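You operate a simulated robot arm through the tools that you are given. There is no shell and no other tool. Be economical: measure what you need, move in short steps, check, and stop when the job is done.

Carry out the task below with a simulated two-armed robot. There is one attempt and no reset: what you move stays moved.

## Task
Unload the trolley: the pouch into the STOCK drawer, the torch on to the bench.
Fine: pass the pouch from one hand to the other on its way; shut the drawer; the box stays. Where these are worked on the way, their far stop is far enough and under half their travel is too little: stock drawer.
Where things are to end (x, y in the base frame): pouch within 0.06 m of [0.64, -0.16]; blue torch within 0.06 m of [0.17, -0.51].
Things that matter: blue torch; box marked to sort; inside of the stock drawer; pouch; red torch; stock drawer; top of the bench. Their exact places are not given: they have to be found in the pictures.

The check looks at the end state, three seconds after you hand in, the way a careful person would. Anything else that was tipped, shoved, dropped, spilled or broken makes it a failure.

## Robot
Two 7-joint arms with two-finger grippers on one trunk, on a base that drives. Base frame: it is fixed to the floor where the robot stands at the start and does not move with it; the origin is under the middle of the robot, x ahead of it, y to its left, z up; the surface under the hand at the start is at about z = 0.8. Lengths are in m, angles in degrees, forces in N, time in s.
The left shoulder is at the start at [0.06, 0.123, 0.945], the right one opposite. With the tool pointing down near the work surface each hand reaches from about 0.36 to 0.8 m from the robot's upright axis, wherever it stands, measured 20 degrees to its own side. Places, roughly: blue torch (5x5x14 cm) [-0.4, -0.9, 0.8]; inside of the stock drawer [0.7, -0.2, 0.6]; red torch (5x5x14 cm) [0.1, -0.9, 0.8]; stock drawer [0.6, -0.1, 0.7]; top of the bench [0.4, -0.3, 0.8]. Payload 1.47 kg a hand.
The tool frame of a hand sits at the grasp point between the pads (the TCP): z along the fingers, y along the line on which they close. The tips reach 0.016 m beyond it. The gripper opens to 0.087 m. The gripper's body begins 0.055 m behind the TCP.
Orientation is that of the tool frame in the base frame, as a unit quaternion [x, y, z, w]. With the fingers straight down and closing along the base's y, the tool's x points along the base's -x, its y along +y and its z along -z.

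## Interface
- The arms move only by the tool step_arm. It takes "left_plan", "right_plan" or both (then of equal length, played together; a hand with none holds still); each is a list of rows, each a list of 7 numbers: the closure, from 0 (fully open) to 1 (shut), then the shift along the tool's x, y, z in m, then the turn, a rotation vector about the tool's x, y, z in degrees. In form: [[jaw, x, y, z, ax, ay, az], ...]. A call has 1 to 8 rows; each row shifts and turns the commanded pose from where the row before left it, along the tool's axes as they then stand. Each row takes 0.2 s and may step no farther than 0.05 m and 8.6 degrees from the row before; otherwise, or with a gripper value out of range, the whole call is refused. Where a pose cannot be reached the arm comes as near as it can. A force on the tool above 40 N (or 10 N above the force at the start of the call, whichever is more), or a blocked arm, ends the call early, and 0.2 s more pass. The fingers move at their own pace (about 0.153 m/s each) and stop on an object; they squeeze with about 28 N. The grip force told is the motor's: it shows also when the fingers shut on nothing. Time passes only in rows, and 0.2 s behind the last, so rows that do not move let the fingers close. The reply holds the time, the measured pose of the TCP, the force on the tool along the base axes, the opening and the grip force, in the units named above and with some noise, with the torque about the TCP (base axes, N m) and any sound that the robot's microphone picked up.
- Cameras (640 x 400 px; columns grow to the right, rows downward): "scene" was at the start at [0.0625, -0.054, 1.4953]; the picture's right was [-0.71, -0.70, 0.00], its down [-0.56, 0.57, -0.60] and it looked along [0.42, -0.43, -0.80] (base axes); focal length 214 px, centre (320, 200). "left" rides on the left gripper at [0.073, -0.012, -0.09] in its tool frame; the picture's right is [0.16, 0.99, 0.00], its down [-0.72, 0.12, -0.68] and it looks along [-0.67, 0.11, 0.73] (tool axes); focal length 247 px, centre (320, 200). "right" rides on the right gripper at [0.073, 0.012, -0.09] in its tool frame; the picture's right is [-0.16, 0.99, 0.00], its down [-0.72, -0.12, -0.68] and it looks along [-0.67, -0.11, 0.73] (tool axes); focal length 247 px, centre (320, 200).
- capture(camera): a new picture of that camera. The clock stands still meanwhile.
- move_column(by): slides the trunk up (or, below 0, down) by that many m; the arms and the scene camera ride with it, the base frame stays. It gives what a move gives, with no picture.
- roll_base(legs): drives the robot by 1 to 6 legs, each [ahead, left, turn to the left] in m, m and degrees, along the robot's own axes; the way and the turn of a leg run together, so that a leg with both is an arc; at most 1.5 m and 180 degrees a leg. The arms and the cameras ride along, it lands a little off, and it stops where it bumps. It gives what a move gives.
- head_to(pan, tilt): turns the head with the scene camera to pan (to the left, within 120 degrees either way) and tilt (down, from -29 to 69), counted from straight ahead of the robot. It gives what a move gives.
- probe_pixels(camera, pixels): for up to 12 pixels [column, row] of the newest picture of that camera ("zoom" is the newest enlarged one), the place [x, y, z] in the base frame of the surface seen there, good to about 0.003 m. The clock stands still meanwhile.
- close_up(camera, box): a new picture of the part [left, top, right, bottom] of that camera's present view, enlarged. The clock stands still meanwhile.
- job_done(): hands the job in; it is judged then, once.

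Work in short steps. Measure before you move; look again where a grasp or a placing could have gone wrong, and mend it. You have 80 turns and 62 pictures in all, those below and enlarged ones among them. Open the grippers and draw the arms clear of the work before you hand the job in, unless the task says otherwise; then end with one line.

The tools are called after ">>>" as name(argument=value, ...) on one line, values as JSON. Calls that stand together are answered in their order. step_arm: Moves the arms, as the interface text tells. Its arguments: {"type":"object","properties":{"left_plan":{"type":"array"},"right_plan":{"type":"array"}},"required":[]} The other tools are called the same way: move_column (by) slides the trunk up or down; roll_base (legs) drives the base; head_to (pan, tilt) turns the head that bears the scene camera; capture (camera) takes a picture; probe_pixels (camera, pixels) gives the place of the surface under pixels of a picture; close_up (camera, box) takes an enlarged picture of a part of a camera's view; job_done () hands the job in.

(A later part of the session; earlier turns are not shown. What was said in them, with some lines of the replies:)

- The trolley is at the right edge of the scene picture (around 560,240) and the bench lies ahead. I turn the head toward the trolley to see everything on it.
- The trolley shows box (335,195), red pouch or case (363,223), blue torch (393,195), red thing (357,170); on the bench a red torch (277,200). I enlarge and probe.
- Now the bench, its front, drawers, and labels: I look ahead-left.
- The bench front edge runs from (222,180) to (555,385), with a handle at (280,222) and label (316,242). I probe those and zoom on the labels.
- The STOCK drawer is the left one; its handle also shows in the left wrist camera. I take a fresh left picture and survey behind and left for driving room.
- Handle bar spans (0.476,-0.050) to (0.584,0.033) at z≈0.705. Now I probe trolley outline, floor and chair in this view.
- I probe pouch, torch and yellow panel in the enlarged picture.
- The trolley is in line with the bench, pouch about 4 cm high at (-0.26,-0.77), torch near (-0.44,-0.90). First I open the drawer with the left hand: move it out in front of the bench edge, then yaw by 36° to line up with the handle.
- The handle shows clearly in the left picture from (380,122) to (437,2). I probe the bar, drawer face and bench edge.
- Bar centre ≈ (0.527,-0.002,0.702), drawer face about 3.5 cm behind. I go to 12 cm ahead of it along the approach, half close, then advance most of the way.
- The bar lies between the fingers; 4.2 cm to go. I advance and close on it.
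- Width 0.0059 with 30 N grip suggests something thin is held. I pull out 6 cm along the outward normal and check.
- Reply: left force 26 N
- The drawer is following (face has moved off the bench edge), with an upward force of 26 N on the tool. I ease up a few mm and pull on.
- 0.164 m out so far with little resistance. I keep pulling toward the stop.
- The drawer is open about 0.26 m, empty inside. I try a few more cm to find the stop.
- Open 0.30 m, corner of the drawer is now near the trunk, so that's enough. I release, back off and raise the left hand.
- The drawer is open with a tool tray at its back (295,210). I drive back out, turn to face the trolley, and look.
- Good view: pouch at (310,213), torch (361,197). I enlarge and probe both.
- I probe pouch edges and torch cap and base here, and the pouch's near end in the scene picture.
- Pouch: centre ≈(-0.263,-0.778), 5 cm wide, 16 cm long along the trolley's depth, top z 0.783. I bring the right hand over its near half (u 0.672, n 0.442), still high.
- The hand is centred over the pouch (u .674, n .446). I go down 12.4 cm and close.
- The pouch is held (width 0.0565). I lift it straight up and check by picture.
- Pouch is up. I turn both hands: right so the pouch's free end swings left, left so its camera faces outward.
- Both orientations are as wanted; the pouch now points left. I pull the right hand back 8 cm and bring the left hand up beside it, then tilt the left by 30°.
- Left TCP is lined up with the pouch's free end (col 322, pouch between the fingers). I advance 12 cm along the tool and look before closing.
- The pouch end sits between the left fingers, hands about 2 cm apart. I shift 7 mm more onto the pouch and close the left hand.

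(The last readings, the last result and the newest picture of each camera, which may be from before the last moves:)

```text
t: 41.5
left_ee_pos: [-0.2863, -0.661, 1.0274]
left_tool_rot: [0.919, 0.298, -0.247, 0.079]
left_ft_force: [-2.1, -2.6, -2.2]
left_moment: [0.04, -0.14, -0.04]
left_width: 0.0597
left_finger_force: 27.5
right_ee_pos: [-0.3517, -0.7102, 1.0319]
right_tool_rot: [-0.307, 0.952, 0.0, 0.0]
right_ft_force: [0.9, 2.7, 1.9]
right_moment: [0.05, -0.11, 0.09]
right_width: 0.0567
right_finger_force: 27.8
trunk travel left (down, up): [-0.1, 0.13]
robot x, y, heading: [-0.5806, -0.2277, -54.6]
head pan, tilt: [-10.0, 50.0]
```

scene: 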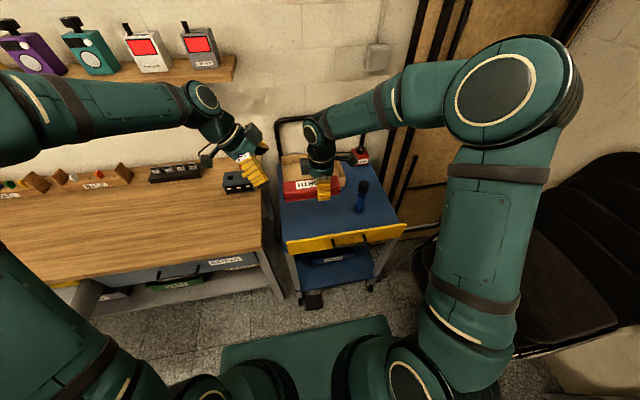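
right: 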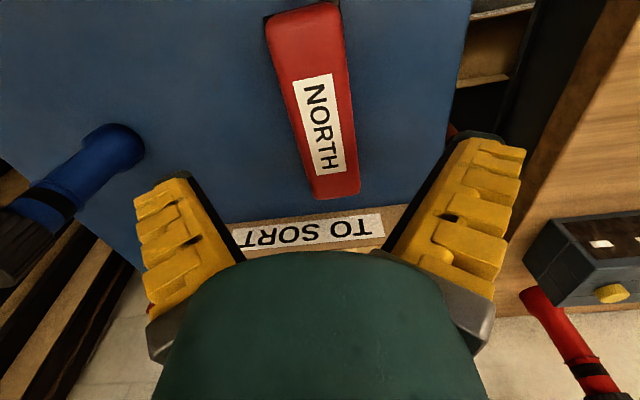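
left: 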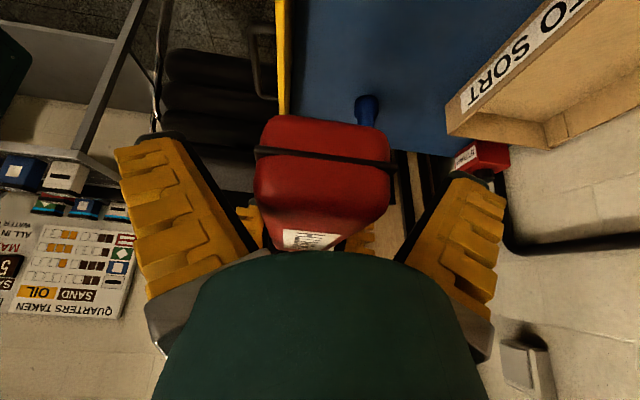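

Both hands hold it (left width 0.0597, 27 N). I open the right hand and draw it straight up.

>>> step_arm(right_plan=[[0, 0, 0, 0, 0, 0, 0], [0, 0, 0, 0, 0, 0, 0], [0, 0, 0, -0.03, 0, 0, 0], [0, 0.01, 0, -0.04, 0, 0, 0], [0, 0.02, 0, -0.04, 0, 0, 0], [0, 0.04, 0, -0.02, 0, 0, 0], [0, 0.045, 0, 0, 0, 0, 0], [0, 0.045, 0, 0, 0, 0, 0]], left_plan=[[1, 0, 0, 0, 0, 0, 0], [1, 0, 0, 0, 0, 0, 0], [1, 0, 0, 0, 0, 0, 0], [1, 0, 0, 0, 0, 0, 0], [1, 0, 0, 0, 0, 0, 0], [1, 0, 0, 0, 0, 0, 0], [1, 0, 0, 0, 0, 0, 0], [1, 0, 0, 0, 0, 0, 0]])

>>> capture(camera="scene")

>>> capture(camera="left")

```text
t: 43.3
left_ee_pos: [-0.2865, -0.6634, 1.0282]
left_tool_rot: [0.919, 0.297, -0.247, 0.079]
left_ft_force: [-0.4, -0.4, -0.2]
left_moment: [0.06, -0.12, 0.0]
left_width: 0.0592
left_finger_force: 27.2
right_ee_pos: [-0.482, -0.8043, 1.1628]
right_tool_rot: [-0.308, 0.952, 0.0, 0.001]
right_ft_force: [-0.2, -0.5, 0.2]
right_moment: [0.0, -0.04, 0.01]
right_width: 0.0871
right_finger_force: 0.1
trunk travel left (down, up): [-0.1, 0.13]
robot x, y, heading: [-0.5818, -0.23, -54.2]
head pan, tilt: [-10.0, 50.0]
```

```text
36 pictures are left
```

scene: 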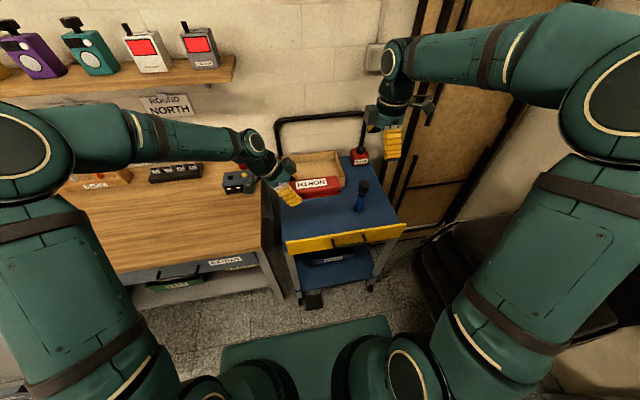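

```text
35 pictures are left
```

left: 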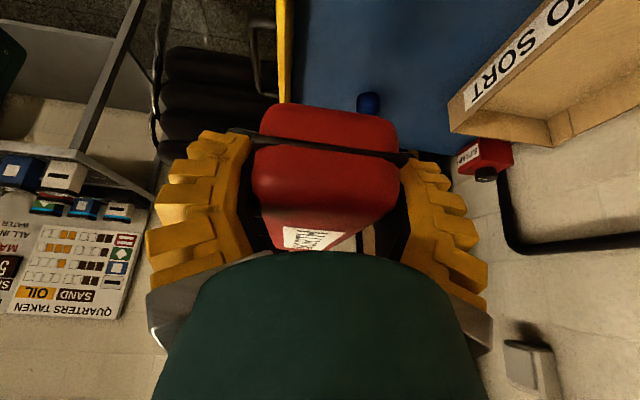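

The left hand has the pouch alone now. I draw it to the left out of the way and bring the right hand above the torch.

>>> step_arm(left_plan=[[1, 0.0346, 0, -0.02, 0, 0, 0], [1, 0.0346, 0, -0.02, 0, 0, 0], [1, 0.0346, 0, -0.02, 0, 0, 0], [1, 0.0346, 0, -0.02, 0, 0, 0]], right_plan=[[0, 0.0073, -0.0265, 0.04, 0, 0, 0], [0, 0.0073, -0.0265, 0.04, 0, 0, 0], [0, 0.0073, -0.0265, 0.04, 0, 0, 0], [0, 0.0073, -0.0265, 0.04, 0, 0, 0]])

>>> capture(camera="right")

>>> close_up(camera="scene", box=[280, 100, 440, 250])

```text
t: 44.3
left_ee_pos: [-0.1554, -0.5678, 1.0289]
left_tool_rot: [0.919, 0.298, -0.246, 0.08]
left_ft_force: [0.3, 0.3, -0.3]
left_moment: [0.03, -0.06, -0.07]
left_width: 0.0588
left_finger_force: 28.3
right_ee_pos: [-0.4426, -0.9081, 1.0]
right_tool_rot: [-0.306, 0.952, 0.0, 0.0]
right_ft_force: [-0.9, -0.5, 0.6]
right_moment: [-0.01, 0.0, 0.01]
right_width: 0.087
right_finger_force: 0.1
trunk travel left (down, up): [-0.1, 0.13]
robot x, y, heading: [-0.58, -0.2289, -54.3]
head pan, tilt: [-10.0, 50.0]
```

```text
34 pictures are left
```

right: 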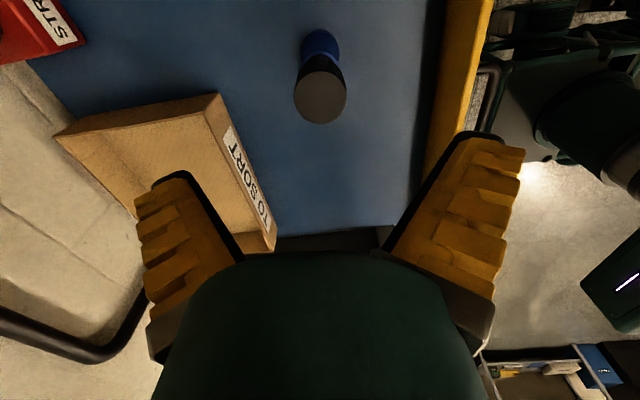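

```text
2.67 times, centred on (360, 175) of scene
```

zoom: 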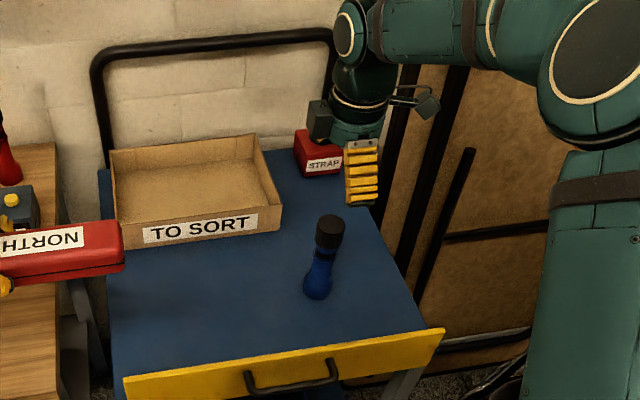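

Hand is above the torch; I probe the cap in the right camera to refine its centre.

>>> probe_pixels(camera="right", pixels=[[320, 97], [298, 97], [343, 97], [320, 76], [320, 116], [320, 40]])

```text
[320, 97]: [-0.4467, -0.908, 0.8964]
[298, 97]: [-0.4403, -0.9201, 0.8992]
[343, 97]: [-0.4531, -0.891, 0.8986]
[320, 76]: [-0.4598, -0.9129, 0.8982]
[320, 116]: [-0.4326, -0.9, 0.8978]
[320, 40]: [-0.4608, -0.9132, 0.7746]
```

Cap centre (-0.446,-0.906), top z 0.898. I correct 4 mm, descend to z 0.865 and close.

>>> step_arm(right_plan=[[0, 0.002, 0.0037, 0.04, 0, 0, 0], [0, 0, 0, 0.04, 0, 0, 0], [0, 0, 0, 0.035, 0, 0, 0], [0, 0, 0, 0.022, 0, 0, 0], [1, 0, 0, 0, 0, 0, 0], [1, 0, 0, 0, 0, 0, 0]])

>>> step_arm(right_plan=[[1, 0, 0, -0.02, 0, 0, 0], [1, 0, 0, -0.04, 0, 0, 0], [1, 0, 0, -0.04, 0, 0, 0], [1, 0, 0, -0.04, 0, 0, 0], [1, 0, 0, -0.04, 0, 0, 0]])

>>> capture(camera="scene")

```text
t: 45.7
left_ee_pos: [-0.1566, -0.5679, 1.0299]
left_tool_rot: [0.919, 0.298, -0.246, 0.08]
left_ft_force: [1.1, 0.4, -0.6]
left_moment: [0.06, -0.1, 0.01]
left_width: 0.0586
left_finger_force: 28.1
right_ee_pos: [-0.4482, -0.9059, 0.8643]
right_tool_rot: [-0.307, 0.952, 0.0, 0.001]
right_ft_force: [0.2, -0.4, -2.4]
right_moment: [-0.01, -0.01, 0.0]
right_width: 0.0333
right_finger_force: 28.1
trunk travel left (down, up): [-0.1, 0.13]
robot x, y, heading: [-0.5815, -0.2302, -54.2]
head pan, tilt: [-10.0, 50.0]
```

```text
t: 46.9
left_ee_pos: [-0.1568, -0.5648, 1.0303]
left_tool_rot: [0.919, 0.298, -0.246, 0.08]
left_ft_force: [0.1, 0.5, -2.3]
left_moment: [0.08, -0.09, -0.02]
left_width: 0.0586
left_finger_force: 27.8
right_ee_pos: [-0.4455, -0.9017, 1.0457]
right_tool_rot: [-0.307, 0.952, 0.0, 0.0]
right_ft_force: [0.2, 0.2, -2.6]
right_moment: [-0.03, -0.01, 0.01]
right_width: 0.0346
right_finger_force: 27.7
trunk travel left (down, up): [-0.1, 0.13]
robot x, y, heading: [-0.5823, -0.2313, -54.0]
head pan, tilt: [-10.0, 50.0]
```

```text
32 pictures are left
```

scene: 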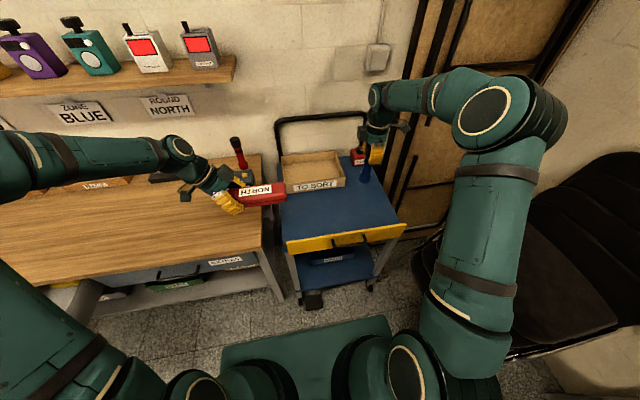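

The torch is held clear (bottom ≈ TCP−0.123). I raise it a little and slide the base left along the bench 0.55 m.

>>> step_arm(right_plan=[[1, 0, 0, -0.03, 0, 0, 0], [1, 0, 0.03, -0.01, 0, 0, 0]])

>>> roll_base(legs=[[0, 0.555, 0]])

>>> head_to(pan=0, tilt=50)

>>> capture(camera="scene")

```text
t: 47.5
left_ee_pos: [-0.1587, -0.5672, 1.0311]
left_tool_rot: [0.919, 0.298, -0.246, 0.08]
left_ft_force: [-0.3, 0.6, -1.7]
left_moment: [0.05, -0.06, 0.04]
left_width: 0.0584
left_finger_force: 27.6
right_ee_pos: [-0.4662, -0.8792, 1.0838]
right_tool_rot: [-0.306, 0.952, -0.001, 0.001]
right_ft_force: [-0.5, 0.4, -1.6]
right_moment: [-0.01, -0.02, 0.03]
right_width: 0.0347
right_finger_force: 28.1
trunk travel left (down, up): [-0.1, 0.13]
robot x, y, heading: [-0.5856, -0.228, -54.1]
head pan, tilt: [-10.0, 50.0]
```

```text
t: 52.8
left_ee_pos: [0.2921, -0.2435, 1.0292]
left_tool_rot: [0.919, 0.298, -0.246, 0.08]
left_ft_force: [-0.3, 0.3, -1.3]
left_moment: [0.05, -0.1, 0.03]
left_width: 0.0582
left_finger_force: 27.8
right_ee_pos: [-0.0139, -0.5559, 1.0831]
right_tool_rot: [-0.307, 0.952, -0.001, 0.0]
right_ft_force: [-0.4, 0.2, -1.5]
right_moment: [-0.02, -0.03, 0.02]
right_width: 0.0352
right_finger_force: 28.0
trunk travel left (down, up): [-0.1, 0.13]
robot x, y, heading: [-0.1338, 0.0919, -54.4]
head pan, tilt: [-10.0, 50.0]
```

```text
t: 53.6
left_ee_pos: [0.2919, -0.2428, 1.0293]
left_tool_rot: [0.919, 0.299, -0.245, 0.08]
left_ft_force: [0.4, -0.3, -2.7]
left_moment: [0.07, -0.07, 0.0]
left_width: 0.0583
left_finger_force: 28.0
right_ee_pos: [-0.0138, -0.5566, 1.0841]
right_tool_rot: [-0.307, 0.952, 0.001, 0.0]
right_ft_force: [0.5, -0.3, -1.7]
right_moment: [0.06, -0.02, -0.05]
right_width: 0.0351
right_finger_force: 28.8
trunk travel left (down, up): [-0.1, 0.13]
robot x, y, heading: [-0.133, 0.0915, -54.2]
head pan, tilt: [0.0, 50.0]
```

```text
31 pictures are left
```

scene: 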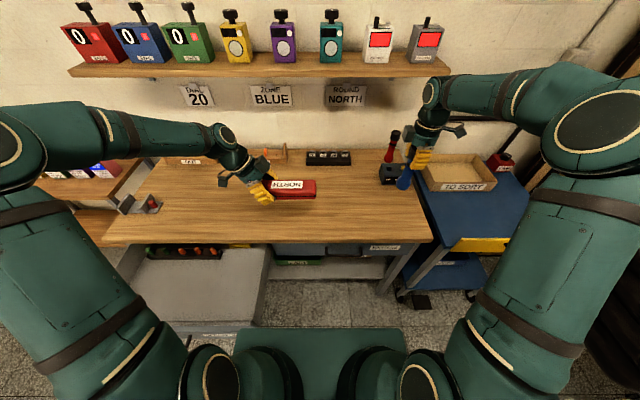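

Torch hand is near; 18 cm more along the bench to its target. I move over (0.17,-0.51) and check the torch's uprightness.

>>> step_arm(right_plan=[[1, -0.0441, -0.0177, 0, 0, 0, 0], [1, -0.0441, -0.0177, 0, 0, 0, 0], [1, -0.0441, -0.0177, 0, 0, 0, 0], [1, -0.0441, -0.0177, 0.02, 0, 0, 0]])

>>> close_up(camera="scene", box=[230, 100, 422, 220])

>>> capture(camera="right")

```text
refused: row 4 steps farther than a row can; nothing moved
```

```text
3.33 times, centred on (326, 160) of scene
```

zoom: 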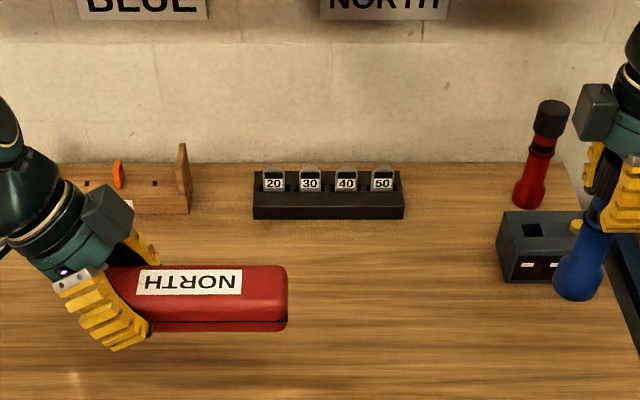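

```text
29 pictures are left
```

right: 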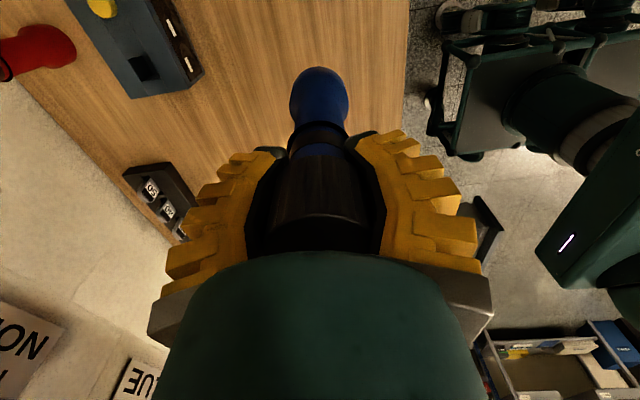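

Refused for step size; the torch looks straight in the grip. I repeat with smaller steps and then lower part way.

>>> step_arm(right_plan=[[1, -0.0441, -0.0177, 0, 0, 0, 0], [1, -0.0441, -0.0177, 0, 0, 0, 0], [1, -0.0441, -0.0177, 0, 0, 0, 0], [1, -0.0441, -0.0177, 0, 0, 0, 0], [1, 0, 0, 0.04, 0, 0, 0], [1, 0, 0, 0.04, 0, 0, 0], [1, 0, 0, 0.03, 0, 0, 0]])

>>> close_up(camera="scene", box=[230, 100, 422, 220])

```text
t: 55.2
left_ee_pos: [0.2922, -0.2442, 1.0289]
left_tool_rot: [0.918, 0.299, -0.247, 0.081]
left_ft_force: [0.4, 0.3, -3.1]
left_moment: [0.04, -0.08, 0.0]
left_width: 0.0583
left_finger_force: 27.9
right_ee_pos: [0.1689, -0.5093, 0.9737]
right_tool_rot: [-0.307, 0.952, 0.0, 0.0]
right_ft_force: [0.4, -1.3, -2.6]
right_moment: [-0.02, 0.07, 0.0]
right_width: 0.0346
right_finger_force: 27.5
trunk travel left (down, up): [-0.1, 0.13]
robot x, y, heading: [-0.1314, 0.0941, -54.4]
head pan, tilt: [0.0, 50.0]
```

```text
3.33 times, centred on (326, 160) of scene
```

zoom: 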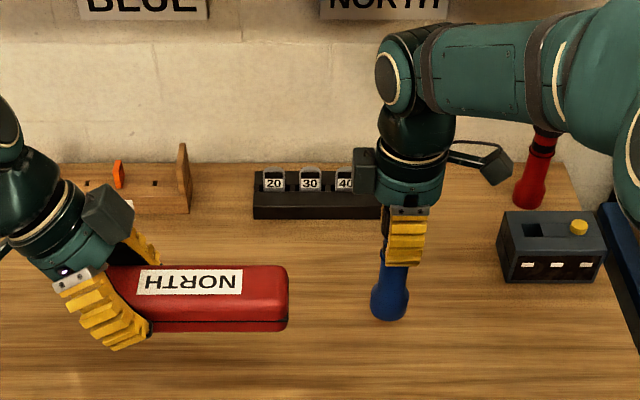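

Over the spot, bottom about 5 cm above the bench. I lower slowly and watch the force.

>>> step_arm(right_plan=[[1, 0, 0, 0.025, 0, 0, 0], [1, 0, 0, 0.018, 0, 0, 0], [1, 0, 0, 0.004, 0, 0, 0], [1, 0, 0, 0.003, 0, 0, 0]])

```text
t: 56.2
left_ee_pos: [0.2929, -0.2442, 1.03]
left_tool_rot: [0.918, 0.299, -0.246, 0.081]
left_ft_force: [0.3, -0.2, -1.6]
left_moment: [0.07, -0.11, -0.01]
left_width: 0.0582
left_finger_force: 27.7
right_ee_pos: [0.1708, -0.5107, 0.9231]
right_tool_rot: [-0.308, 0.952, 0.0, 0.0]
right_ft_force: [-0.3, 0.0, -2.1]
right_moment: [-0.01, -0.01, 0.0]
right_width: 0.035
right_finger_force: 28.3
trunk travel left (down, up): [-0.1, 0.13]
robot x, y, heading: [-0.1323, 0.0946, -54.4]
head pan, tilt: [0.0, 50.0]
```

No contact yet (−2.1 N is just its weight). I lower by 2 mm steps.

>>> step_arm(right_plan=[[1, 0, 0, 0.002, 0, 0, 0], [1, 0, 0, 0.002, 0, 0, 0]])

>>> close_up(camera="scene", box=[310, 140, 390, 210])

```text
t: 56.8
left_ee_pos: [0.2926, -0.2428, 1.0298]
left_tool_rot: [0.918, 0.299, -0.247, 0.08]
left_ft_force: [-1.1, 0.6, -2.7]
left_moment: [0.06, -0.12, 0.0]
left_width: 0.0583
left_finger_force: 27.6
right_ee_pos: [0.1695, -0.5108, 0.9207]
right_tool_rot: [-0.308, 0.951, -0.001, 0.0]
right_ft_force: [0.6, -0.7, 2.8]
right_moment: [-0.02, 0.05, 0.02]
right_width: 0.0348
right_finger_force: 27.5
trunk travel left (down, up): [-0.1, 0.13]
robot x, y, heading: [-0.1362, 0.0925, -54.2]
head pan, tilt: [0.0, 50.0]
```

```text
5.71 times, centred on (350, 175) of scene
```

zoom: 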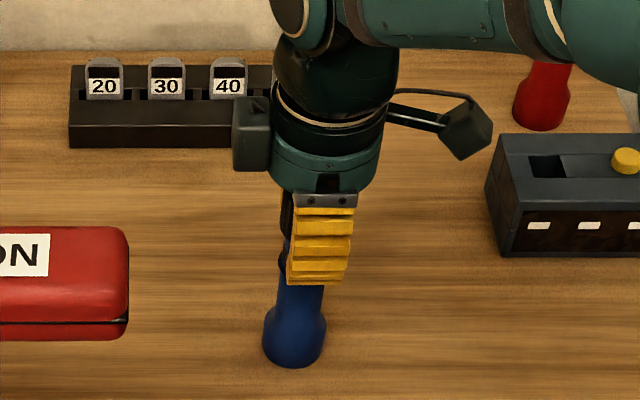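

The force turned to +2.8 N: the torch stands on the bench. I open and rise straight up.

>>> step_arm(right_plan=[[0.4, 0, 0, 0, 0, 0, 0], [0, 0, 0, 0, 0, 0, 0], [0, 0, 0, 0, 0, 0, 0], [0, 0, 0, -0.04, 0, 0, 0], [0, 0, 0, -0.045, 0, 0, 0], [0, 0, 0, -0.045, 0, 0, 0], [0, 0, 0, -0.045, 0, 0, 0]])

>>> capture(camera="scene")

```text
t: 58.4
left_ee_pos: [0.2907, -0.2421, 1.0296]
left_tool_rot: [0.919, 0.299, -0.246, 0.08]
left_ft_force: [-0.8, 0.8, -2.9]
left_moment: [0.06, -0.09, -0.03]
left_width: 0.0581
left_finger_force: 27.5
right_ee_pos: [0.1689, -0.5121, 1.0952]
right_tool_rot: [-0.308, 0.951, 0.0, 0.0]
right_ft_force: [-0.2, 0.7, 0.8]
right_moment: [0.0, -0.04, 0.01]
right_width: 0.0869
right_finger_force: 0.0
trunk travel left (down, up): [-0.1, 0.13]
robot x, y, heading: [-0.1358, 0.0965, -54.3]
head pan, tilt: [0.0, 50.0]
```

```text
26 pictures are left
```

scene: 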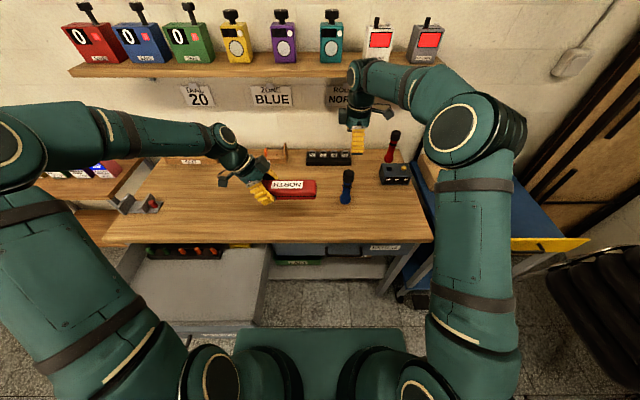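

The torch stands at its place. Next I carry the pouch left and out over the open drawer at the same height, then check drawer and pouch.

>>> step_arm(left_plan=[[1, 0.0371, -0.0182, -0.0214, 0, 0, 0], [1, 0.0371, -0.0182, -0.0214, 0, 0, 0], [1, 0.0371, -0.0182, -0.0214, 0, 0, 0], [1, 0.0371, -0.0182, -0.0214, 0, 0, 0], [1, 0.0371, -0.0182, -0.0214, 0, 0, 0], [1, 0.0371, -0.0182, -0.0214, 0, 0, 0], [1, 0.0371, -0.0182, -0.0214, 0, 0, 0], [1, 0.0371, -0.0182, -0.0214, 0, 0, 0]])

>>> step_arm(left_plan=[[1, 0.0371, -0.0182, -0.0214, 0, 0, 0]])

>>> head_to(pan=35, tilt=55)

>>> capture(camera="scene")

```text
t: 60.2
left_ee_pos: [0.4839, 0.0779, 1.0281]
left_tool_rot: [0.918, 0.299, -0.247, 0.08]
left_ft_force: [-0.5, 0.1, -2.1]
left_moment: [0.05, -0.11, -0.01]
left_width: 0.0581
left_finger_force: 27.6
right_ee_pos: [0.1698, -0.5107, 1.0969]
right_tool_rot: [-0.309, 0.951, -0.001, 0.0]
right_ft_force: [-0.5, 0.3, 0.0]
right_moment: [-0.02, -0.03, -0.01]
right_width: 0.0872
right_finger_force: 0.1
trunk travel left (down, up): [-0.1, 0.13]
robot x, y, heading: [-0.1305, 0.0935, -54.3]
head pan, tilt: [0.0, 50.0]
```

```text
t: 60.6
left_ee_pos: [0.5077, 0.1204, 1.0285]
left_tool_rot: [0.918, 0.299, -0.247, 0.08]
left_ft_force: [0.2, 0.5, -2.1]
left_moment: [0.05, -0.04, 0.02]
left_width: 0.0581
left_finger_force: 28.4
right_ee_pos: [0.17, -0.511, 1.0961]
right_tool_rot: [-0.308, 0.951, 0.0, -0.001]
right_ft_force: [0.4, 1.0, 0.7]
right_moment: [-0.04, 0.02, 0.02]
right_width: 0.0867
right_finger_force: 0.1
trunk travel left (down, up): [-0.1, 0.13]
robot x, y, heading: [-0.1298, 0.0954, -54.1]
head pan, tilt: [0.0, 50.0]
```

```text
t: 61.6
left_ee_pos: [0.5063, 0.117, 1.0287]
left_tool_rot: [0.919, 0.299, -0.246, 0.08]
left_ft_force: [0.1, -1.6, -2.5]
left_moment: [0.05, -0.1, 0.0]
left_width: 0.0582
left_finger_force: 28.4
right_ee_pos: [0.1687, -0.5127, 1.0949]
right_tool_rot: [-0.307, 0.952, 0.0, 0.0]
right_ft_force: [-1.4, -0.8, -0.2]
right_moment: [0.03, -0.01, 0.01]
right_width: 0.0868
right_finger_force: 0.0
trunk travel left (down, up): [-0.1, 0.13]
robot x, y, heading: [-0.135, 0.0976, -54.4]
head pan, tilt: [35.0, 55.0]
```

```text
25 pictures are left
```

scene: 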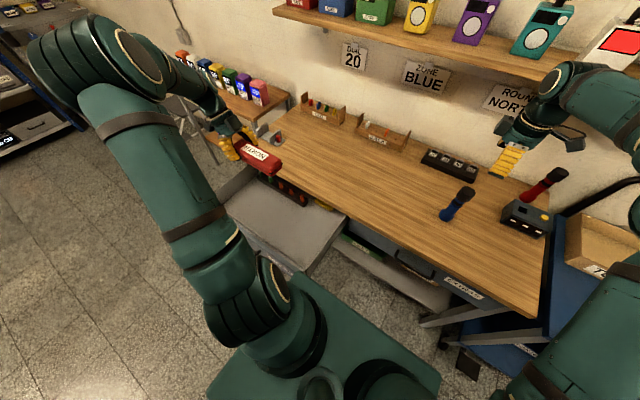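

I probe the drawer's corners, floor, tray and the pouch.

>>> probe_pixels(camera="scene", pixels=[[299, 270], [311, 270], [290, 225], [310, 240], [262, 232], [285, 190], [300, 202], [283, 197], [275, 162], [250, 146], [245, 168], [280, 254]])

>>> close_up(camera="scene", box=[200, 110, 360, 280])

```text
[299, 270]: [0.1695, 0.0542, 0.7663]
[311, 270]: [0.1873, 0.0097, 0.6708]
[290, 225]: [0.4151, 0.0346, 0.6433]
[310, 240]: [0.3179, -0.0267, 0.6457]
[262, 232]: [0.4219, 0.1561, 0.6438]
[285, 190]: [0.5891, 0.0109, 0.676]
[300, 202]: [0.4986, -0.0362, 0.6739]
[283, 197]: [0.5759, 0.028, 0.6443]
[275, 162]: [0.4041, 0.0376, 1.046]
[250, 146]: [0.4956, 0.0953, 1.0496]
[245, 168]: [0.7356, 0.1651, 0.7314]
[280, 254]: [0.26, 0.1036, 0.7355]
```

```text
2.35 times, centred on (280, 195) of scene
```

zoom: 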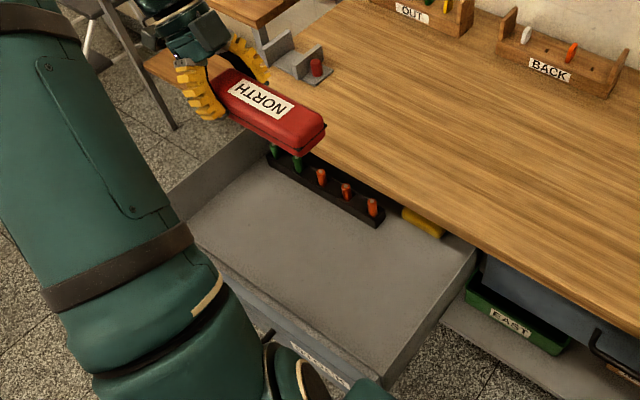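

Pouch centre is at (0.463,0.087), right over the wanted place in the drawer (0.461,0.085), and level; the tray is 11 cm behind. I lower 27 cm straight down and look.

>>> step_arm(left_plan=[[1, 0.0225, 0, 0.039, 0, 0, 0], [1, 0.0225, 0, 0.039, 0, 0, 0], [1, 0.0225, 0, 0.039, 0, 0, 0], [1, 0.0225, 0, 0.039, 0, 0, 0], [1, 0.0225, 0, 0.039, 0, 0, 0], [1, 0.0225, 0, 0.039, 0, 0, 0]])

>>> close_up(camera="scene", box=[200, 110, 360, 280])

```text
t: 63.0
left_ee_pos: [0.5066, 0.1178, 0.7588]
left_tool_rot: [0.918, 0.299, -0.246, 0.08]
left_ft_force: [-0.2, 0.1, -3.1]
left_moment: [0.05, -0.08, 0.03]
left_width: 0.058
left_finger_force: 28.4
right_ee_pos: [0.1705, -0.5122, 1.0954]
right_tool_rot: [-0.309, 0.951, 0.0, -0.001]
right_ft_force: [0.0, 1.1, -0.5]
right_moment: [-0.01, 0.01, -0.02]
right_width: 0.0869
right_finger_force: 0.0
trunk travel left (down, up): [-0.1, 0.13]
robot x, y, heading: [-0.1305, 0.0958, -54.2]
head pan, tilt: [35.0, 55.0]
```

```text
2.35 times, centred on (280, 195) of scene
```

zoom: 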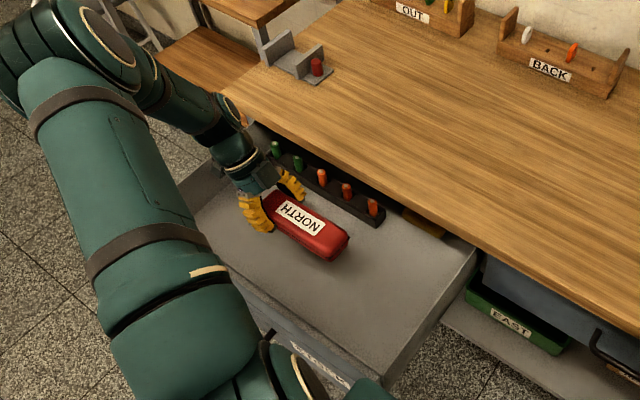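

It goes cleanly; 9 cm to the floor of the drawer. I lower the rest slowly.

>>> step_arm(left_plan=[[1, 0.0175, 0, 0.0303, 0, 0, 0], [1, 0.0175, 0, 0.0303, 0, 0, 0], [1, 0.006, 0, 0.0104, 0, 0, 0], [1, 0.002, 0, 0.0035, 0, 0, 0]])

```text
t: 64.0
left_ee_pos: [0.5076, 0.1161, 0.6719]
left_tool_rot: [0.918, 0.299, -0.246, 0.08]
left_ft_force: [-0.6, -0.9, -2.7]
left_moment: [0.05, -0.1, 0.01]
left_width: 0.0583
left_finger_force: 28.3
right_ee_pos: [0.1684, -0.5121, 1.0955]
right_tool_rot: [-0.308, 0.952, 0.0, 0.0]
right_ft_force: [0.3, -0.8, -0.8]
right_moment: [0.02, -0.03, 0.0]
right_width: 0.0869
right_finger_force: 0.0
trunk travel left (down, up): [-0.1, 0.13]
robot x, y, heading: [-0.1334, 0.093, -54.0]
head pan, tilt: [35.0, 55.0]
```

Still free at z 0.672; I creep down a few mm to contact.

>>> step_arm(left_plan=[[1, 0.0015, 0, 0.0026, 0, 0, 0], [1, 0.001, 0, 0.0018, 0, 0, 0]])

```text
t: 64.6
left_ee_pos: [0.5074, 0.1162, 0.6673]
left_tool_rot: [0.918, 0.299, -0.246, 0.08]
left_ft_force: [-0.4, 0.1, -1.8]
left_moment: [0.06, -0.11, 0.0]
left_width: 0.058
left_finger_force: 27.9
right_ee_pos: [0.1685, -0.512, 1.0962]
right_tool_rot: [-0.308, 0.951, 0.0, 0.0]
right_ft_force: [-0.1, -0.6, -0.1]
right_moment: [0.01, -0.02, 0.01]
right_width: 0.0871
right_finger_force: 0.0
trunk travel left (down, up): [-0.1, 0.13]
robot x, y, heading: [-0.1299, 0.0969, -54.2]
head pan, tilt: [35.0, 55.0]
```

>>> step_arm(left_plan=[[1, 0.001, 0, 0.0018, 0, 0, 0], [1, 0.0005, 0, 0.0009, 0, 0, 0]])

```text
t: 65.2
left_ee_pos: [0.5075, 0.1154, 0.666]
left_tool_rot: [0.919, 0.298, -0.246, 0.081]
left_ft_force: [0.6, 1.3, 6.4]
left_moment: [-0.54, 0.58, -0.03]
left_width: 0.0581
left_finger_force: 28.5
right_ee_pos: [0.1685, -0.5113, 1.0962]
right_tool_rot: [-0.307, 0.952, 0.0, 0.0]
right_ft_force: [0.2, 0.4, 0.2]
right_moment: [-0.01, 0.01, -0.01]
right_width: 0.0868
right_finger_force: 0.1
trunk travel left (down, up): [-0.1, 0.13]
robot x, y, heading: [-0.1341, 0.0955, -54.2]
head pan, tilt: [35.0, 55.0]
```

Contact (force +6 N). I open and rise straight up out of the drawer.

>>> step_arm(left_plan=[[0.4, 0, 0, 0, 0, 0, 0], [0, 0, 0, 0, 0, 0, 0], [0, 0, 0, 0, 0, 0, 0], [0, -0.0175, 0, -0.0303, 0, 0, 0], [0, -0.0225, 0, -0.039, 0, 0, 0], [0, -0.0225, 0, -0.039, 0, 0, 0], [0, -0.0225, 0, -0.039, 0, 0, 0], [0, -0.0225, 0, -0.039, 0, 0, 0]])

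>>> close_up(camera="scene", box=[200, 110, 360, 280])

```text
t: 67.0
left_ee_pos: [0.5073, 0.1157, 0.88]
left_tool_rot: [0.919, 0.299, -0.246, 0.081]
left_ft_force: [-0.1, -0.6, -0.2]
left_moment: [0.04, -0.03, 0.0]
left_width: 0.0871
left_finger_force: 0.1
right_ee_pos: [0.1687, -0.5119, 1.0965]
right_tool_rot: [-0.307, 0.952, 0.0, 0.0]
right_ft_force: [-0.2, 0.0, -0.8]
right_moment: [0.0, -0.05, -0.02]
right_width: 0.0872
right_finger_force: 0.1
trunk travel left (down, up): [-0.1, 0.13]
robot x, y, heading: [-0.138, 0.0929, -54.3]
head pan, tilt: [35.0, 55.0]
```

```text
2.35 times, centred on (280, 195) of scene
```

zoom: 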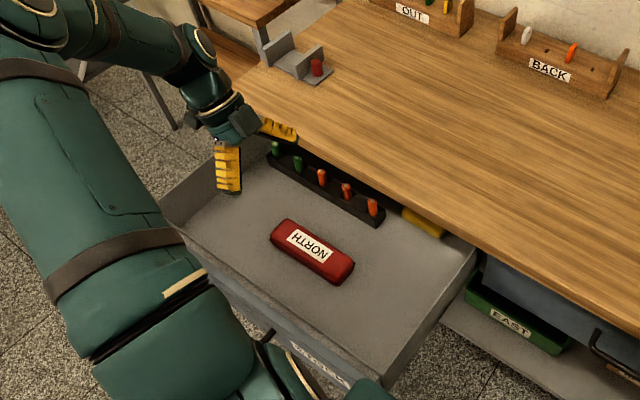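

The pouch lies flat in the drawer at about the wanted spot. To shut the drawer squarely I back the robot off so the handle is ahead of the left hand.

>>> roll_base(legs=[[-0.3, 0, 0], [0, 0.25, 0]])

>>> step_arm(left_plan=[[0, 0, 0, 0, 0, 7.5, 0], [0, 0, 0, 0, 0, 7.5, 0], [0, 0, 0, 0, 0, 7.5, 0], [0, 0, 0, 0, 0, 7.5, 0]])

>>> step_arm(left_plan=[[0, 0, 0, 0, -8.2, 0, 0], [0, 0, 0, 0, -8.2, 0, 0], [0, 0, 0, 0, -8.2, 0, 0], [0, 0, 0, 0, -8.2, 0, 0], [0, 0, 0, 0, -8.2, 0, 0], [0, 0, 0, 0, -8.2, 0, 0], [0, 0, 0, 0, -8.2, 0, 0], [0, 0, 0, 0, -8.2, 0, 0]])

>>> head_to(pan=20, tilt=45)

>>> capture(camera="scene")

```text
t: 71.4
left_ee_pos: [0.5329, 0.5062, 0.8792]
left_tool_rot: [0.918, 0.3, -0.245, 0.081]
left_ft_force: [0.2, -1.3, 0.4]
left_moment: [0.0, -0.02, -0.03]
left_width: 0.0871
left_finger_force: 0.2
right_ee_pos: [0.1941, -0.1228, 1.0969]
right_tool_rot: [-0.308, 0.951, 0.0, 0.0]
right_ft_force: [0.7, -0.2, -0.5]
right_moment: [-0.01, 0.03, 0.01]
right_width: 0.0871
right_finger_force: 0.0
trunk travel left (down, up): [-0.1, 0.13]
robot x, y, heading: [-0.1103, 0.4827, -53.8]
head pan, tilt: [35.0, 55.0]
```

```text
t: 72.4
left_ee_pos: [0.5337, 0.5073, 0.8809]
left_tool_rot: [0.951, 0.31, 0.001, 0.001]
left_ft_force: [-0.4, 0.6, 0.1]
left_moment: [-0.01, 0.01, 0.01]
left_width: 0.0872
left_finger_force: 0.1
right_ee_pos: [0.1937, -0.1227, 1.0952]
right_tool_rot: [-0.308, 0.951, 0.0, 0.0]
right_ft_force: [0.9, 0.2, -0.3]
right_moment: [0.03, -0.02, 0.02]
right_width: 0.087
right_finger_force: 0.1
trunk travel left (down, up): [-0.1, 0.13]
robot x, y, heading: [-0.1066, 0.4815, -53.8]
head pan, tilt: [35.0, 55.0]
```

```text
t: 74.2
left_ee_pos: [0.534, 0.5073, 0.88]
left_tool_rot: [0.799, 0.26, 0.169, 0.516]
left_ft_force: [0.6, 0.6, 0.6]
left_moment: [-0.02, -0.01, 0.01]
left_width: 0.0873
left_finger_force: 0.2
right_ee_pos: [0.1945, -0.1224, 1.0977]
right_tool_rot: [-0.308, 0.951, 0.001, 0.0]
right_ft_force: [0.1, -0.3, 0.6]
right_moment: [0.0, 0.02, 0.04]
right_width: 0.0871
right_finger_force: 0.0
trunk travel left (down, up): [-0.1, 0.13]
robot x, y, heading: [-0.1108, 0.4832, -54.1]
head pan, tilt: [35.0, 55.0]
```

```text
t: 75.0
left_ee_pos: [0.5335, 0.5063, 0.8795]
left_tool_rot: [0.8, 0.26, 0.168, 0.515]
left_ft_force: [0.3, 0.3, -0.1]
left_moment: [0.0, 0.02, -0.02]
left_width: 0.087
left_finger_force: 0.1
right_ee_pos: [0.1935, -0.1231, 1.0963]
right_tool_rot: [-0.308, 0.951, 0.0, 0.0]
right_ft_force: [-0.4, -0.3, -0.2]
right_moment: [0.02, 0.03, 0.01]
right_width: 0.0872
right_finger_force: 0.2
trunk travel left (down, up): [-0.1, 0.13]
robot x, y, heading: [-0.1093, 0.4854, -54.1]
head pan, tilt: [20.0, 45.0]
```

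```text
21 pictures are left
```

scene: 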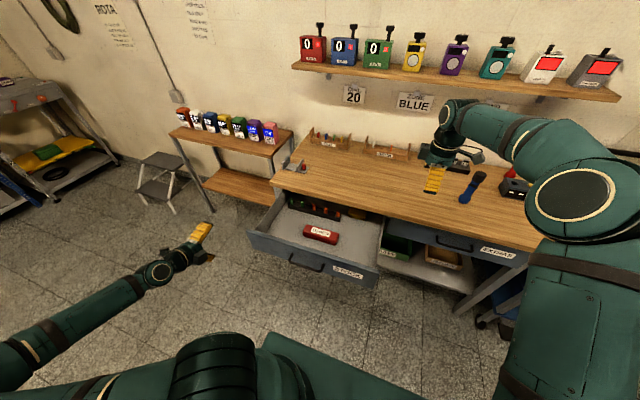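

The drawer, handle (307,264) and pouch (320,234) are all in view. I probe them.

>>> close_up(camera="scene", box=[240, 180, 400, 290])

>>> probe_pixels(camera="scene", pixels=[[320, 234], [304, 232], [337, 238], [250, 237], [379, 283], [345, 272], [275, 252]])

```text
3.64 times, centred on (320, 235) of scene
```

zoom: 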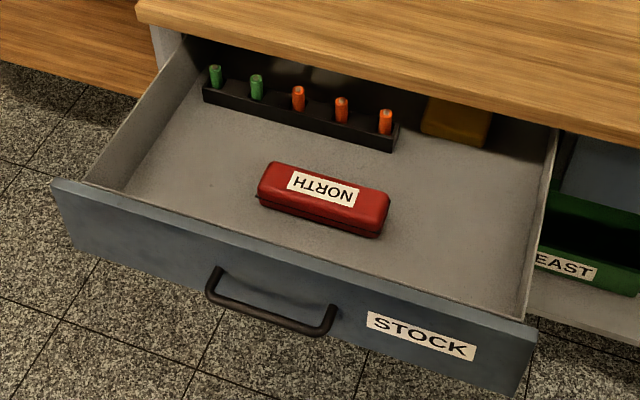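

```text
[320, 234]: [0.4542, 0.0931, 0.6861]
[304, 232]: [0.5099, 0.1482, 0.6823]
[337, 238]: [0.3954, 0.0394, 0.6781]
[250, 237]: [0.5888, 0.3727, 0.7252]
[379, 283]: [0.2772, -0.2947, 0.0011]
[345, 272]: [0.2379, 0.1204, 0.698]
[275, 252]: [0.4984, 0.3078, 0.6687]
```

I probe the handle bar in the enlarged picture.

>>> probe_pixels(camera="zoom", pixels=[[209, 290], [232, 304], [265, 316], [298, 327], [325, 330], [265, 319], [265, 313]])

```text
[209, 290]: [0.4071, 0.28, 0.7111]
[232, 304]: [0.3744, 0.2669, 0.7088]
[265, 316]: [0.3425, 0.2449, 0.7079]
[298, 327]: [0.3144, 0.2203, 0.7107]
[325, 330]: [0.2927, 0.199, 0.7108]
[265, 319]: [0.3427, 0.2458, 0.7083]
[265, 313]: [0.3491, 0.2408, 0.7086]
```

Bar centre ≈ (0.348,0.243,0.704). I move the left hand to 12 cm in front of it with the jaw half closed.

>>> step_arm(left_plan=[[0.5, -0.0437, -0.0167, 0.0065, 0, 0, 0], [0.5, -0.0437, -0.0167, 0.0065, 0, 0, 0], [0.5, -0.0437, -0.0167, 0.0065, 0, 0, 0], [0.5, -0.0437, -0.0167, 0.0065, 0, 0, 0], [0.5, -0.0437, -0.0167, 0.0065, 0, 0, 0], [0.5, -0.0437, -0.0167, 0.0065, 0, 0, 0], [0.5, -0.0437, -0.0167, 0.0065, 0, 0, 0]])

>>> capture(camera="left")

```text
t: 76.6
left_ee_pos: [0.2835, 0.3309, 0.7524]
left_tool_rot: [0.8, 0.259, 0.17, 0.514]
left_ft_force: [-0.1, -0.8, 0.2]
left_moment: [-0.01, 0.0, 0.02]
left_width: 0.049
left_finger_force: 3.9
right_ee_pos: [0.1929, -0.1247, 1.0955]
right_tool_rot: [-0.308, 0.951, 0.0, 0.0]
right_ft_force: [0.6, 0.2, -0.6]
right_moment: [0.03, -0.01, 0.01]
right_width: 0.0873
right_finger_force: 0.1
trunk travel left (down, up): [-0.1, 0.13]
robot x, y, heading: [-0.1091, 0.4826, -54.0]
head pan, tilt: [20.0, 45.0]
```

```text
19 pictures are left
```

left: 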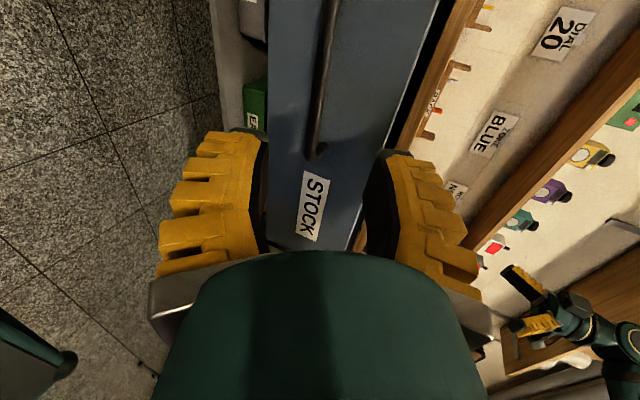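

The bar lies between the fingers. I advance 11.4 cm and grip.

>>> step_arm(left_plan=[[0.5, 0, 0, 0.04, 0, 0, 0], [0.5, 0, 0, 0.04, 0, 0, 0], [0.5, 0, 0, 0.034, 0, 0, 0], [1, 0, 0, 0, 0, 0, 0], [1, 0, 0, 0, 0, 0, 0]])

```text
t: 77.8
left_ee_pos: [0.3431, 0.2467, 0.7071]
left_tool_rot: [0.8, 0.259, 0.168, 0.515]
left_ft_force: [-4.0, -1.7, -5.9]
left_moment: [-0.05, 0.05, -0.02]
left_width: 0.0061
left_finger_force: 30.2
right_ee_pos: [0.195, -0.1228, 1.0967]
right_tool_rot: [-0.308, 0.951, 0.0, 0.0]
right_ft_force: [0.0, -0.1, -0.5]
right_moment: [-0.01, -0.01, 0.0]
right_width: 0.0871
right_finger_force: 0.1
trunk travel left (down, up): [-0.1, 0.13]
robot x, y, heading: [-0.1107, 0.4785, -53.9]
head pan, tilt: [20.0, 45.0]
```

Gripped as before. I push in slowly so the pouch doesn't slide.

>>> step_arm(left_plan=[[1, 0, 0.0042, 0.0091, 0, 0, 0], [1, 0, 0.0083, 0.0182, 0, 0, 0], [1, 0, 0.0083, 0.0182, 0, 0, 0], [1, 0, 0.0083, 0.0182, 0, 0, 0], [1, 0, 0.0083, 0.0182, 0, 0, 0], [1, 0, 0.0083, 0.0182, 0, 0, 0], [1, 0, 0.0083, 0.0182, 0, 0, 0], [1, 0, 0.0042, 0.0091, 0, 0, 0]])

>>> step_arm(left_plan=[[1, 0, 0.0042, 0.0091, 0, 0, 0], [1, 0, 0.0083, 0.0182, 0, 0, 0], [1, 0, 0.0083, 0.0182, 0, 0, 0], [1, 0, 0.0083, 0.0182, 0, 0, 0], [1, 0, 0.0083, 0.0182, 0, 0, 0], [1, 0, 0.0083, 0.0182, 0, 0, 0], [1, 0, 0.0062, 0.0137, 0, 0, 0]])

>>> capture(camera="scene")

```text
t: 79.6
left_ee_pos: [0.4256, 0.1317, 0.708]
left_tool_rot: [0.8, 0.26, 0.167, 0.515]
left_ft_force: [-7.0, -5.2, -6.6]
left_moment: [0.02, 0.07, 0.01]
left_width: 0.0062
left_finger_force: 30.6
right_ee_pos: [0.1942, -0.1232, 1.0953]
right_tool_rot: [-0.308, 0.951, 0.001, 0.0]
right_ft_force: [0.5, 0.1, -0.5]
right_moment: [0.0, -0.01, -0.02]
right_width: 0.087
right_finger_force: 0.1
trunk travel left (down, up): [-0.1, 0.13]
robot x, y, heading: [-0.1083, 0.4833, -54.1]
head pan, tilt: [20.0, 45.0]
```

```text
t: 81.2
left_ee_pos: [0.4978, 0.031, 0.7074]
left_tool_rot: [0.8, 0.259, 0.168, 0.515]
left_ft_force: [-13.5, -9.8, -7.7]
left_moment: [0.01, 0.13, -0.01]
left_width: 0.0062
left_finger_force: 29.8
right_ee_pos: [0.1939, -0.124, 1.0946]
right_tool_rot: [-0.307, 0.952, -0.001, 0.0]
right_ft_force: [0.0, -0.1, 0.5]
right_moment: [0.01, -0.01, 0.0]
right_width: 0.087
right_finger_force: 0.2
trunk travel left (down, up): [-0.1, 0.13]
robot x, y, heading: [-0.1092, 0.4818, -54.2]
head pan, tilt: [20.0, 45.0]
```

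```text
18 pictures are left
```

scene: 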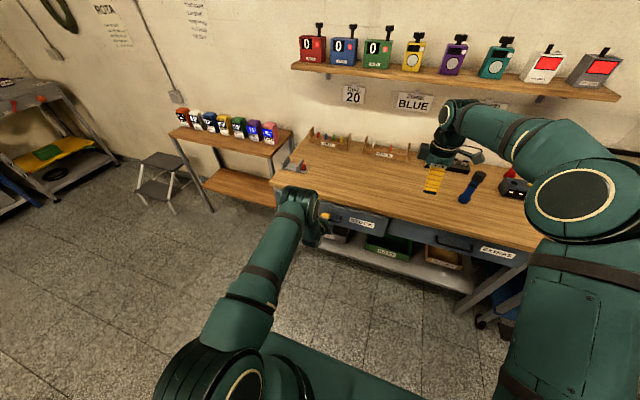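

3.8 cm remain; a sideways force of 16 N has built up, so I ease 3 mm to the right while pushing the rest in small steps.

>>> step_arm(left_plan=[[1, -0.003, 0, 0, 0, 0, 0], [1, 0, 0.0041, 0.0091, 0, 0, 0], [1, 0, 0.0041, 0.0091, 0, 0, 0], [1, 0, 0.0041, 0.0091, 0, 0, 0], [1, 0, 0.0025, 0.0055, 0, 0, 0], [1, 0, 0.0012, 0.0027, 0, 0, 0]])

```text
t: 82.6
left_ee_pos: [0.5196, 0.0024, 0.7067]
left_tool_rot: [0.799, 0.262, 0.168, 0.514]
left_ft_force: [-6.0, 10.3, -2.5]
left_moment: [0.08, 0.0, 0.19]
left_width: 0.0061
left_finger_force: 30.8
right_ee_pos: [0.1948, -0.1217, 1.0962]
right_tool_rot: [-0.308, 0.951, -0.001, 0.0]
right_ft_force: [-1.0, -0.1, -1.0]
right_moment: [0.03, 0.03, -0.04]
right_width: 0.0867
right_finger_force: 0.0
trunk travel left (down, up): [-0.1, 0.13]
robot x, y, heading: [-0.1086, 0.4862, -54.1]
head pan, tilt: [20.0, 45.0]
```

Resisting force along the push now 12 N, at n≈0.305, matching the shut place. I press a few mm more, then release and back away.

>>> step_arm(left_plan=[[1, 0, 0.0012, 0.0027, 0, 0, 0], [1, 0, 0.0008, 0.0018, 0, 0, 0]])

>>> step_arm(left_plan=[[0.5, 0, 0, 0, 0, 0, 0], [0.5, 0, 0, 0, 0, 0, 0], [0.5, 0, 0, -0.03, 0, 0, 0], [0.5, 0, 0, -0.04, 0, 0, 0], [0.5, 0, 0, -0.04, 0, 0, 0], [0.5, 0, 0, -0.04, 0, 0, 0]])

>>> capture(camera="left")

>>> capture(camera="scene")

```text
t: 83.2
left_ee_pos: [0.523, -0.0012, 0.7037]
left_tool_rot: [0.8, 0.262, 0.168, 0.513]
left_ft_force: [-11.3, 21.1, -10.1]
left_moment: [0.13, 0.06, 0.15]
left_width: 0.0142
left_finger_force: 30.2
right_ee_pos: [0.1952, -0.121, 1.0949]
right_tool_rot: [-0.309, 0.951, 0.0, 0.001]
right_ft_force: [-0.4, -0.2, 0.2]
right_moment: [0.0, -0.02, 0.03]
right_width: 0.087
right_finger_force: 0.0
trunk travel left (down, up): [-0.1, 0.13]
robot x, y, heading: [-0.1087, 0.4829, -53.8]
head pan, tilt: [20.0, 45.0]
```

```text
t: 84.6
left_ee_pos: [0.4418, 0.1065, 0.769]
left_tool_rot: [0.799, 0.26, 0.168, 0.516]
left_ft_force: [-0.2, 1.0, 0.0]
left_moment: [0.05, 0.02, 0.0]
left_width: 0.0492
left_finger_force: 4.2
right_ee_pos: [0.1937, -0.1227, 1.0958]
right_tool_rot: [-0.308, 0.951, 0.001, 0.0]
right_ft_force: [-0.1, 0.0, -0.1]
right_moment: [-0.03, -0.02, -0.01]
right_width: 0.0867
right_finger_force: 0.1
trunk travel left (down, up): [-0.1, 0.13]
robot x, y, heading: [-0.1105, 0.482, -54.3]
head pan, tilt: [20.0, 45.0]
```

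```text
17 pictures are left
```

left: 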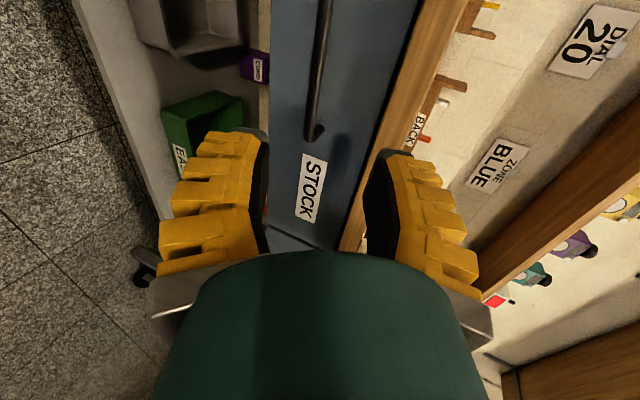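

```text
16 pictures are left
```

scene: 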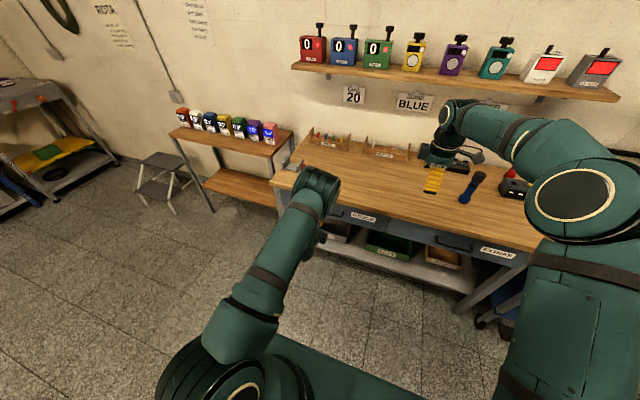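

I probe the drawer face to confirm it's shut flush with the neighbouring drawer (label STOCK at (362,216), EXTRAS at (497,252)), and the torch.

>>> probe_pixels(camera="scene", pixels=[[363, 217], [350, 219], [374, 228], [497, 253], [430, 240], [480, 175], [464, 200], [470, 199]])

>>> probe_pixels(camera="left", pixels=[[311, 190], [290, 60], [350, 150], [310, 240]])

```text
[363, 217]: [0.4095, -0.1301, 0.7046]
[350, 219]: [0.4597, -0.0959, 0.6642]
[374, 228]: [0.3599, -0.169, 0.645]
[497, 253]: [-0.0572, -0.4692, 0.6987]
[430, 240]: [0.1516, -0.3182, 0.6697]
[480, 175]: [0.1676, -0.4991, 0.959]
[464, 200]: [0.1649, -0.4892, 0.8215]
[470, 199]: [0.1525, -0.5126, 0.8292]
```

```text
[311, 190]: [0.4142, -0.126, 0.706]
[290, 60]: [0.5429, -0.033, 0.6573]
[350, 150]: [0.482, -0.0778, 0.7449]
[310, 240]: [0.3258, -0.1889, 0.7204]
```

The drawer face is back at its original plane and flush. I open the left hand, draw it back, roll back a bit and take a last look.

>>> step_arm(left_plan=[[0, 0, 0, -0.04, 0, 0, 0], [0, 0, 0, -0.04, 0, 0, 0]])

>>> roll_base(legs=[[-0.15, 0, 0]])

>>> head_to(pan=-15, tilt=30)

>>> capture(camera="scene")

```text
t: 85.2
left_ee_pos: [0.4005, 0.165, 0.8025]
left_tool_rot: [0.799, 0.261, 0.168, 0.515]
left_ft_force: [0.5, 0.4, 0.3]
left_moment: [-0.04, -0.01, 0.0]
left_width: 0.0872
left_finger_force: 0.1
right_ee_pos: [0.1946, -0.1218, 1.095]
right_tool_rot: [-0.309, 0.951, 0.0, 0.0]
right_ft_force: [-0.8, -0.1, -0.2]
right_moment: [0.0, -0.01, -0.01]
right_width: 0.0869
right_finger_force: 0.0
trunk travel left (down, up): [-0.1, 0.13]
robot x, y, heading: [-0.1109, 0.4805, -54.1]
head pan, tilt: [20.0, 45.0]
```

```text
t: 86.5
left_ee_pos: [0.3115, 0.2894, 0.8011]
left_tool_rot: [0.799, 0.259, 0.168, 0.516]
left_ft_force: [-0.6, 0.8, 0.2]
left_moment: [-0.01, -0.02, 0.0]
left_width: 0.0869
left_finger_force: 0.1
right_ee_pos: [0.1043, 0.0012, 1.0959]
right_tool_rot: [-0.308, 0.951, -0.001, 0.0]
right_ft_force: [0.8, -0.8, 0.7]
right_moment: [-0.02, 0.02, -0.02]
right_width: 0.0871
right_finger_force: 0.0
trunk travel left (down, up): [-0.1, 0.13]
robot x, y, heading: [-0.197, 0.6025, -54.1]
head pan, tilt: [20.0, 45.0]
```

```text
t: 87.6
left_ee_pos: [0.3125, 0.2874, 0.801]
left_tool_rot: [0.8, 0.26, 0.167, 0.514]
left_ft_force: [-0.1, 0.1, -0.3]
left_moment: [-0.03, -0.03, 0.05]
left_width: 0.0868
left_finger_force: 0.0
right_ee_pos: [0.1055, -0.0018, 1.0942]
right_tool_rot: [-0.307, 0.952, 0.0, 0.0]
right_ft_force: [0.2, -0.4, 0.0]
right_moment: [0.0, 0.03, -0.01]
right_width: 0.087
right_finger_force: 0.0
trunk travel left (down, up): [-0.1, 0.13]
robot x, y, heading: [-0.1961, 0.6078, -53.8]
head pan, tilt: [-15.0, 30.0]
```

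```text
15 pictures are left
```

scene: 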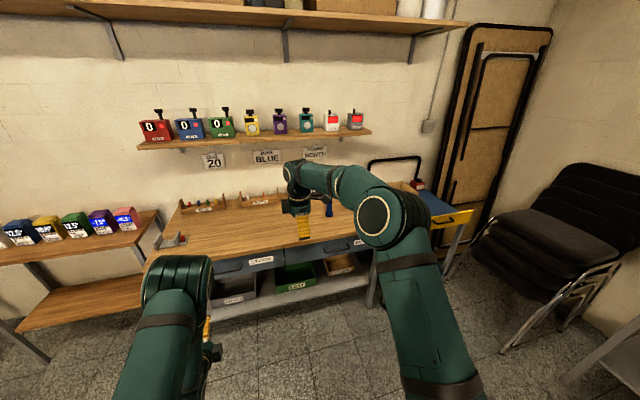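

The drawer is shut, the torch stands upright on the bench, nothing else has been moved and both hands are open and clear. I hand in.

>>> job_done()

```text
The job is handed in.
```

The pouch is in the STOCK drawer, which is shut, and the blue torch stands on the bench. By my measurements the pouch is about 1 cm from its target and the torch within about 1 cm. I passed the pouch from the right hand to the left on the way and did not touch the box. The hand-in returned no verdict, so I can't say how it was judged.
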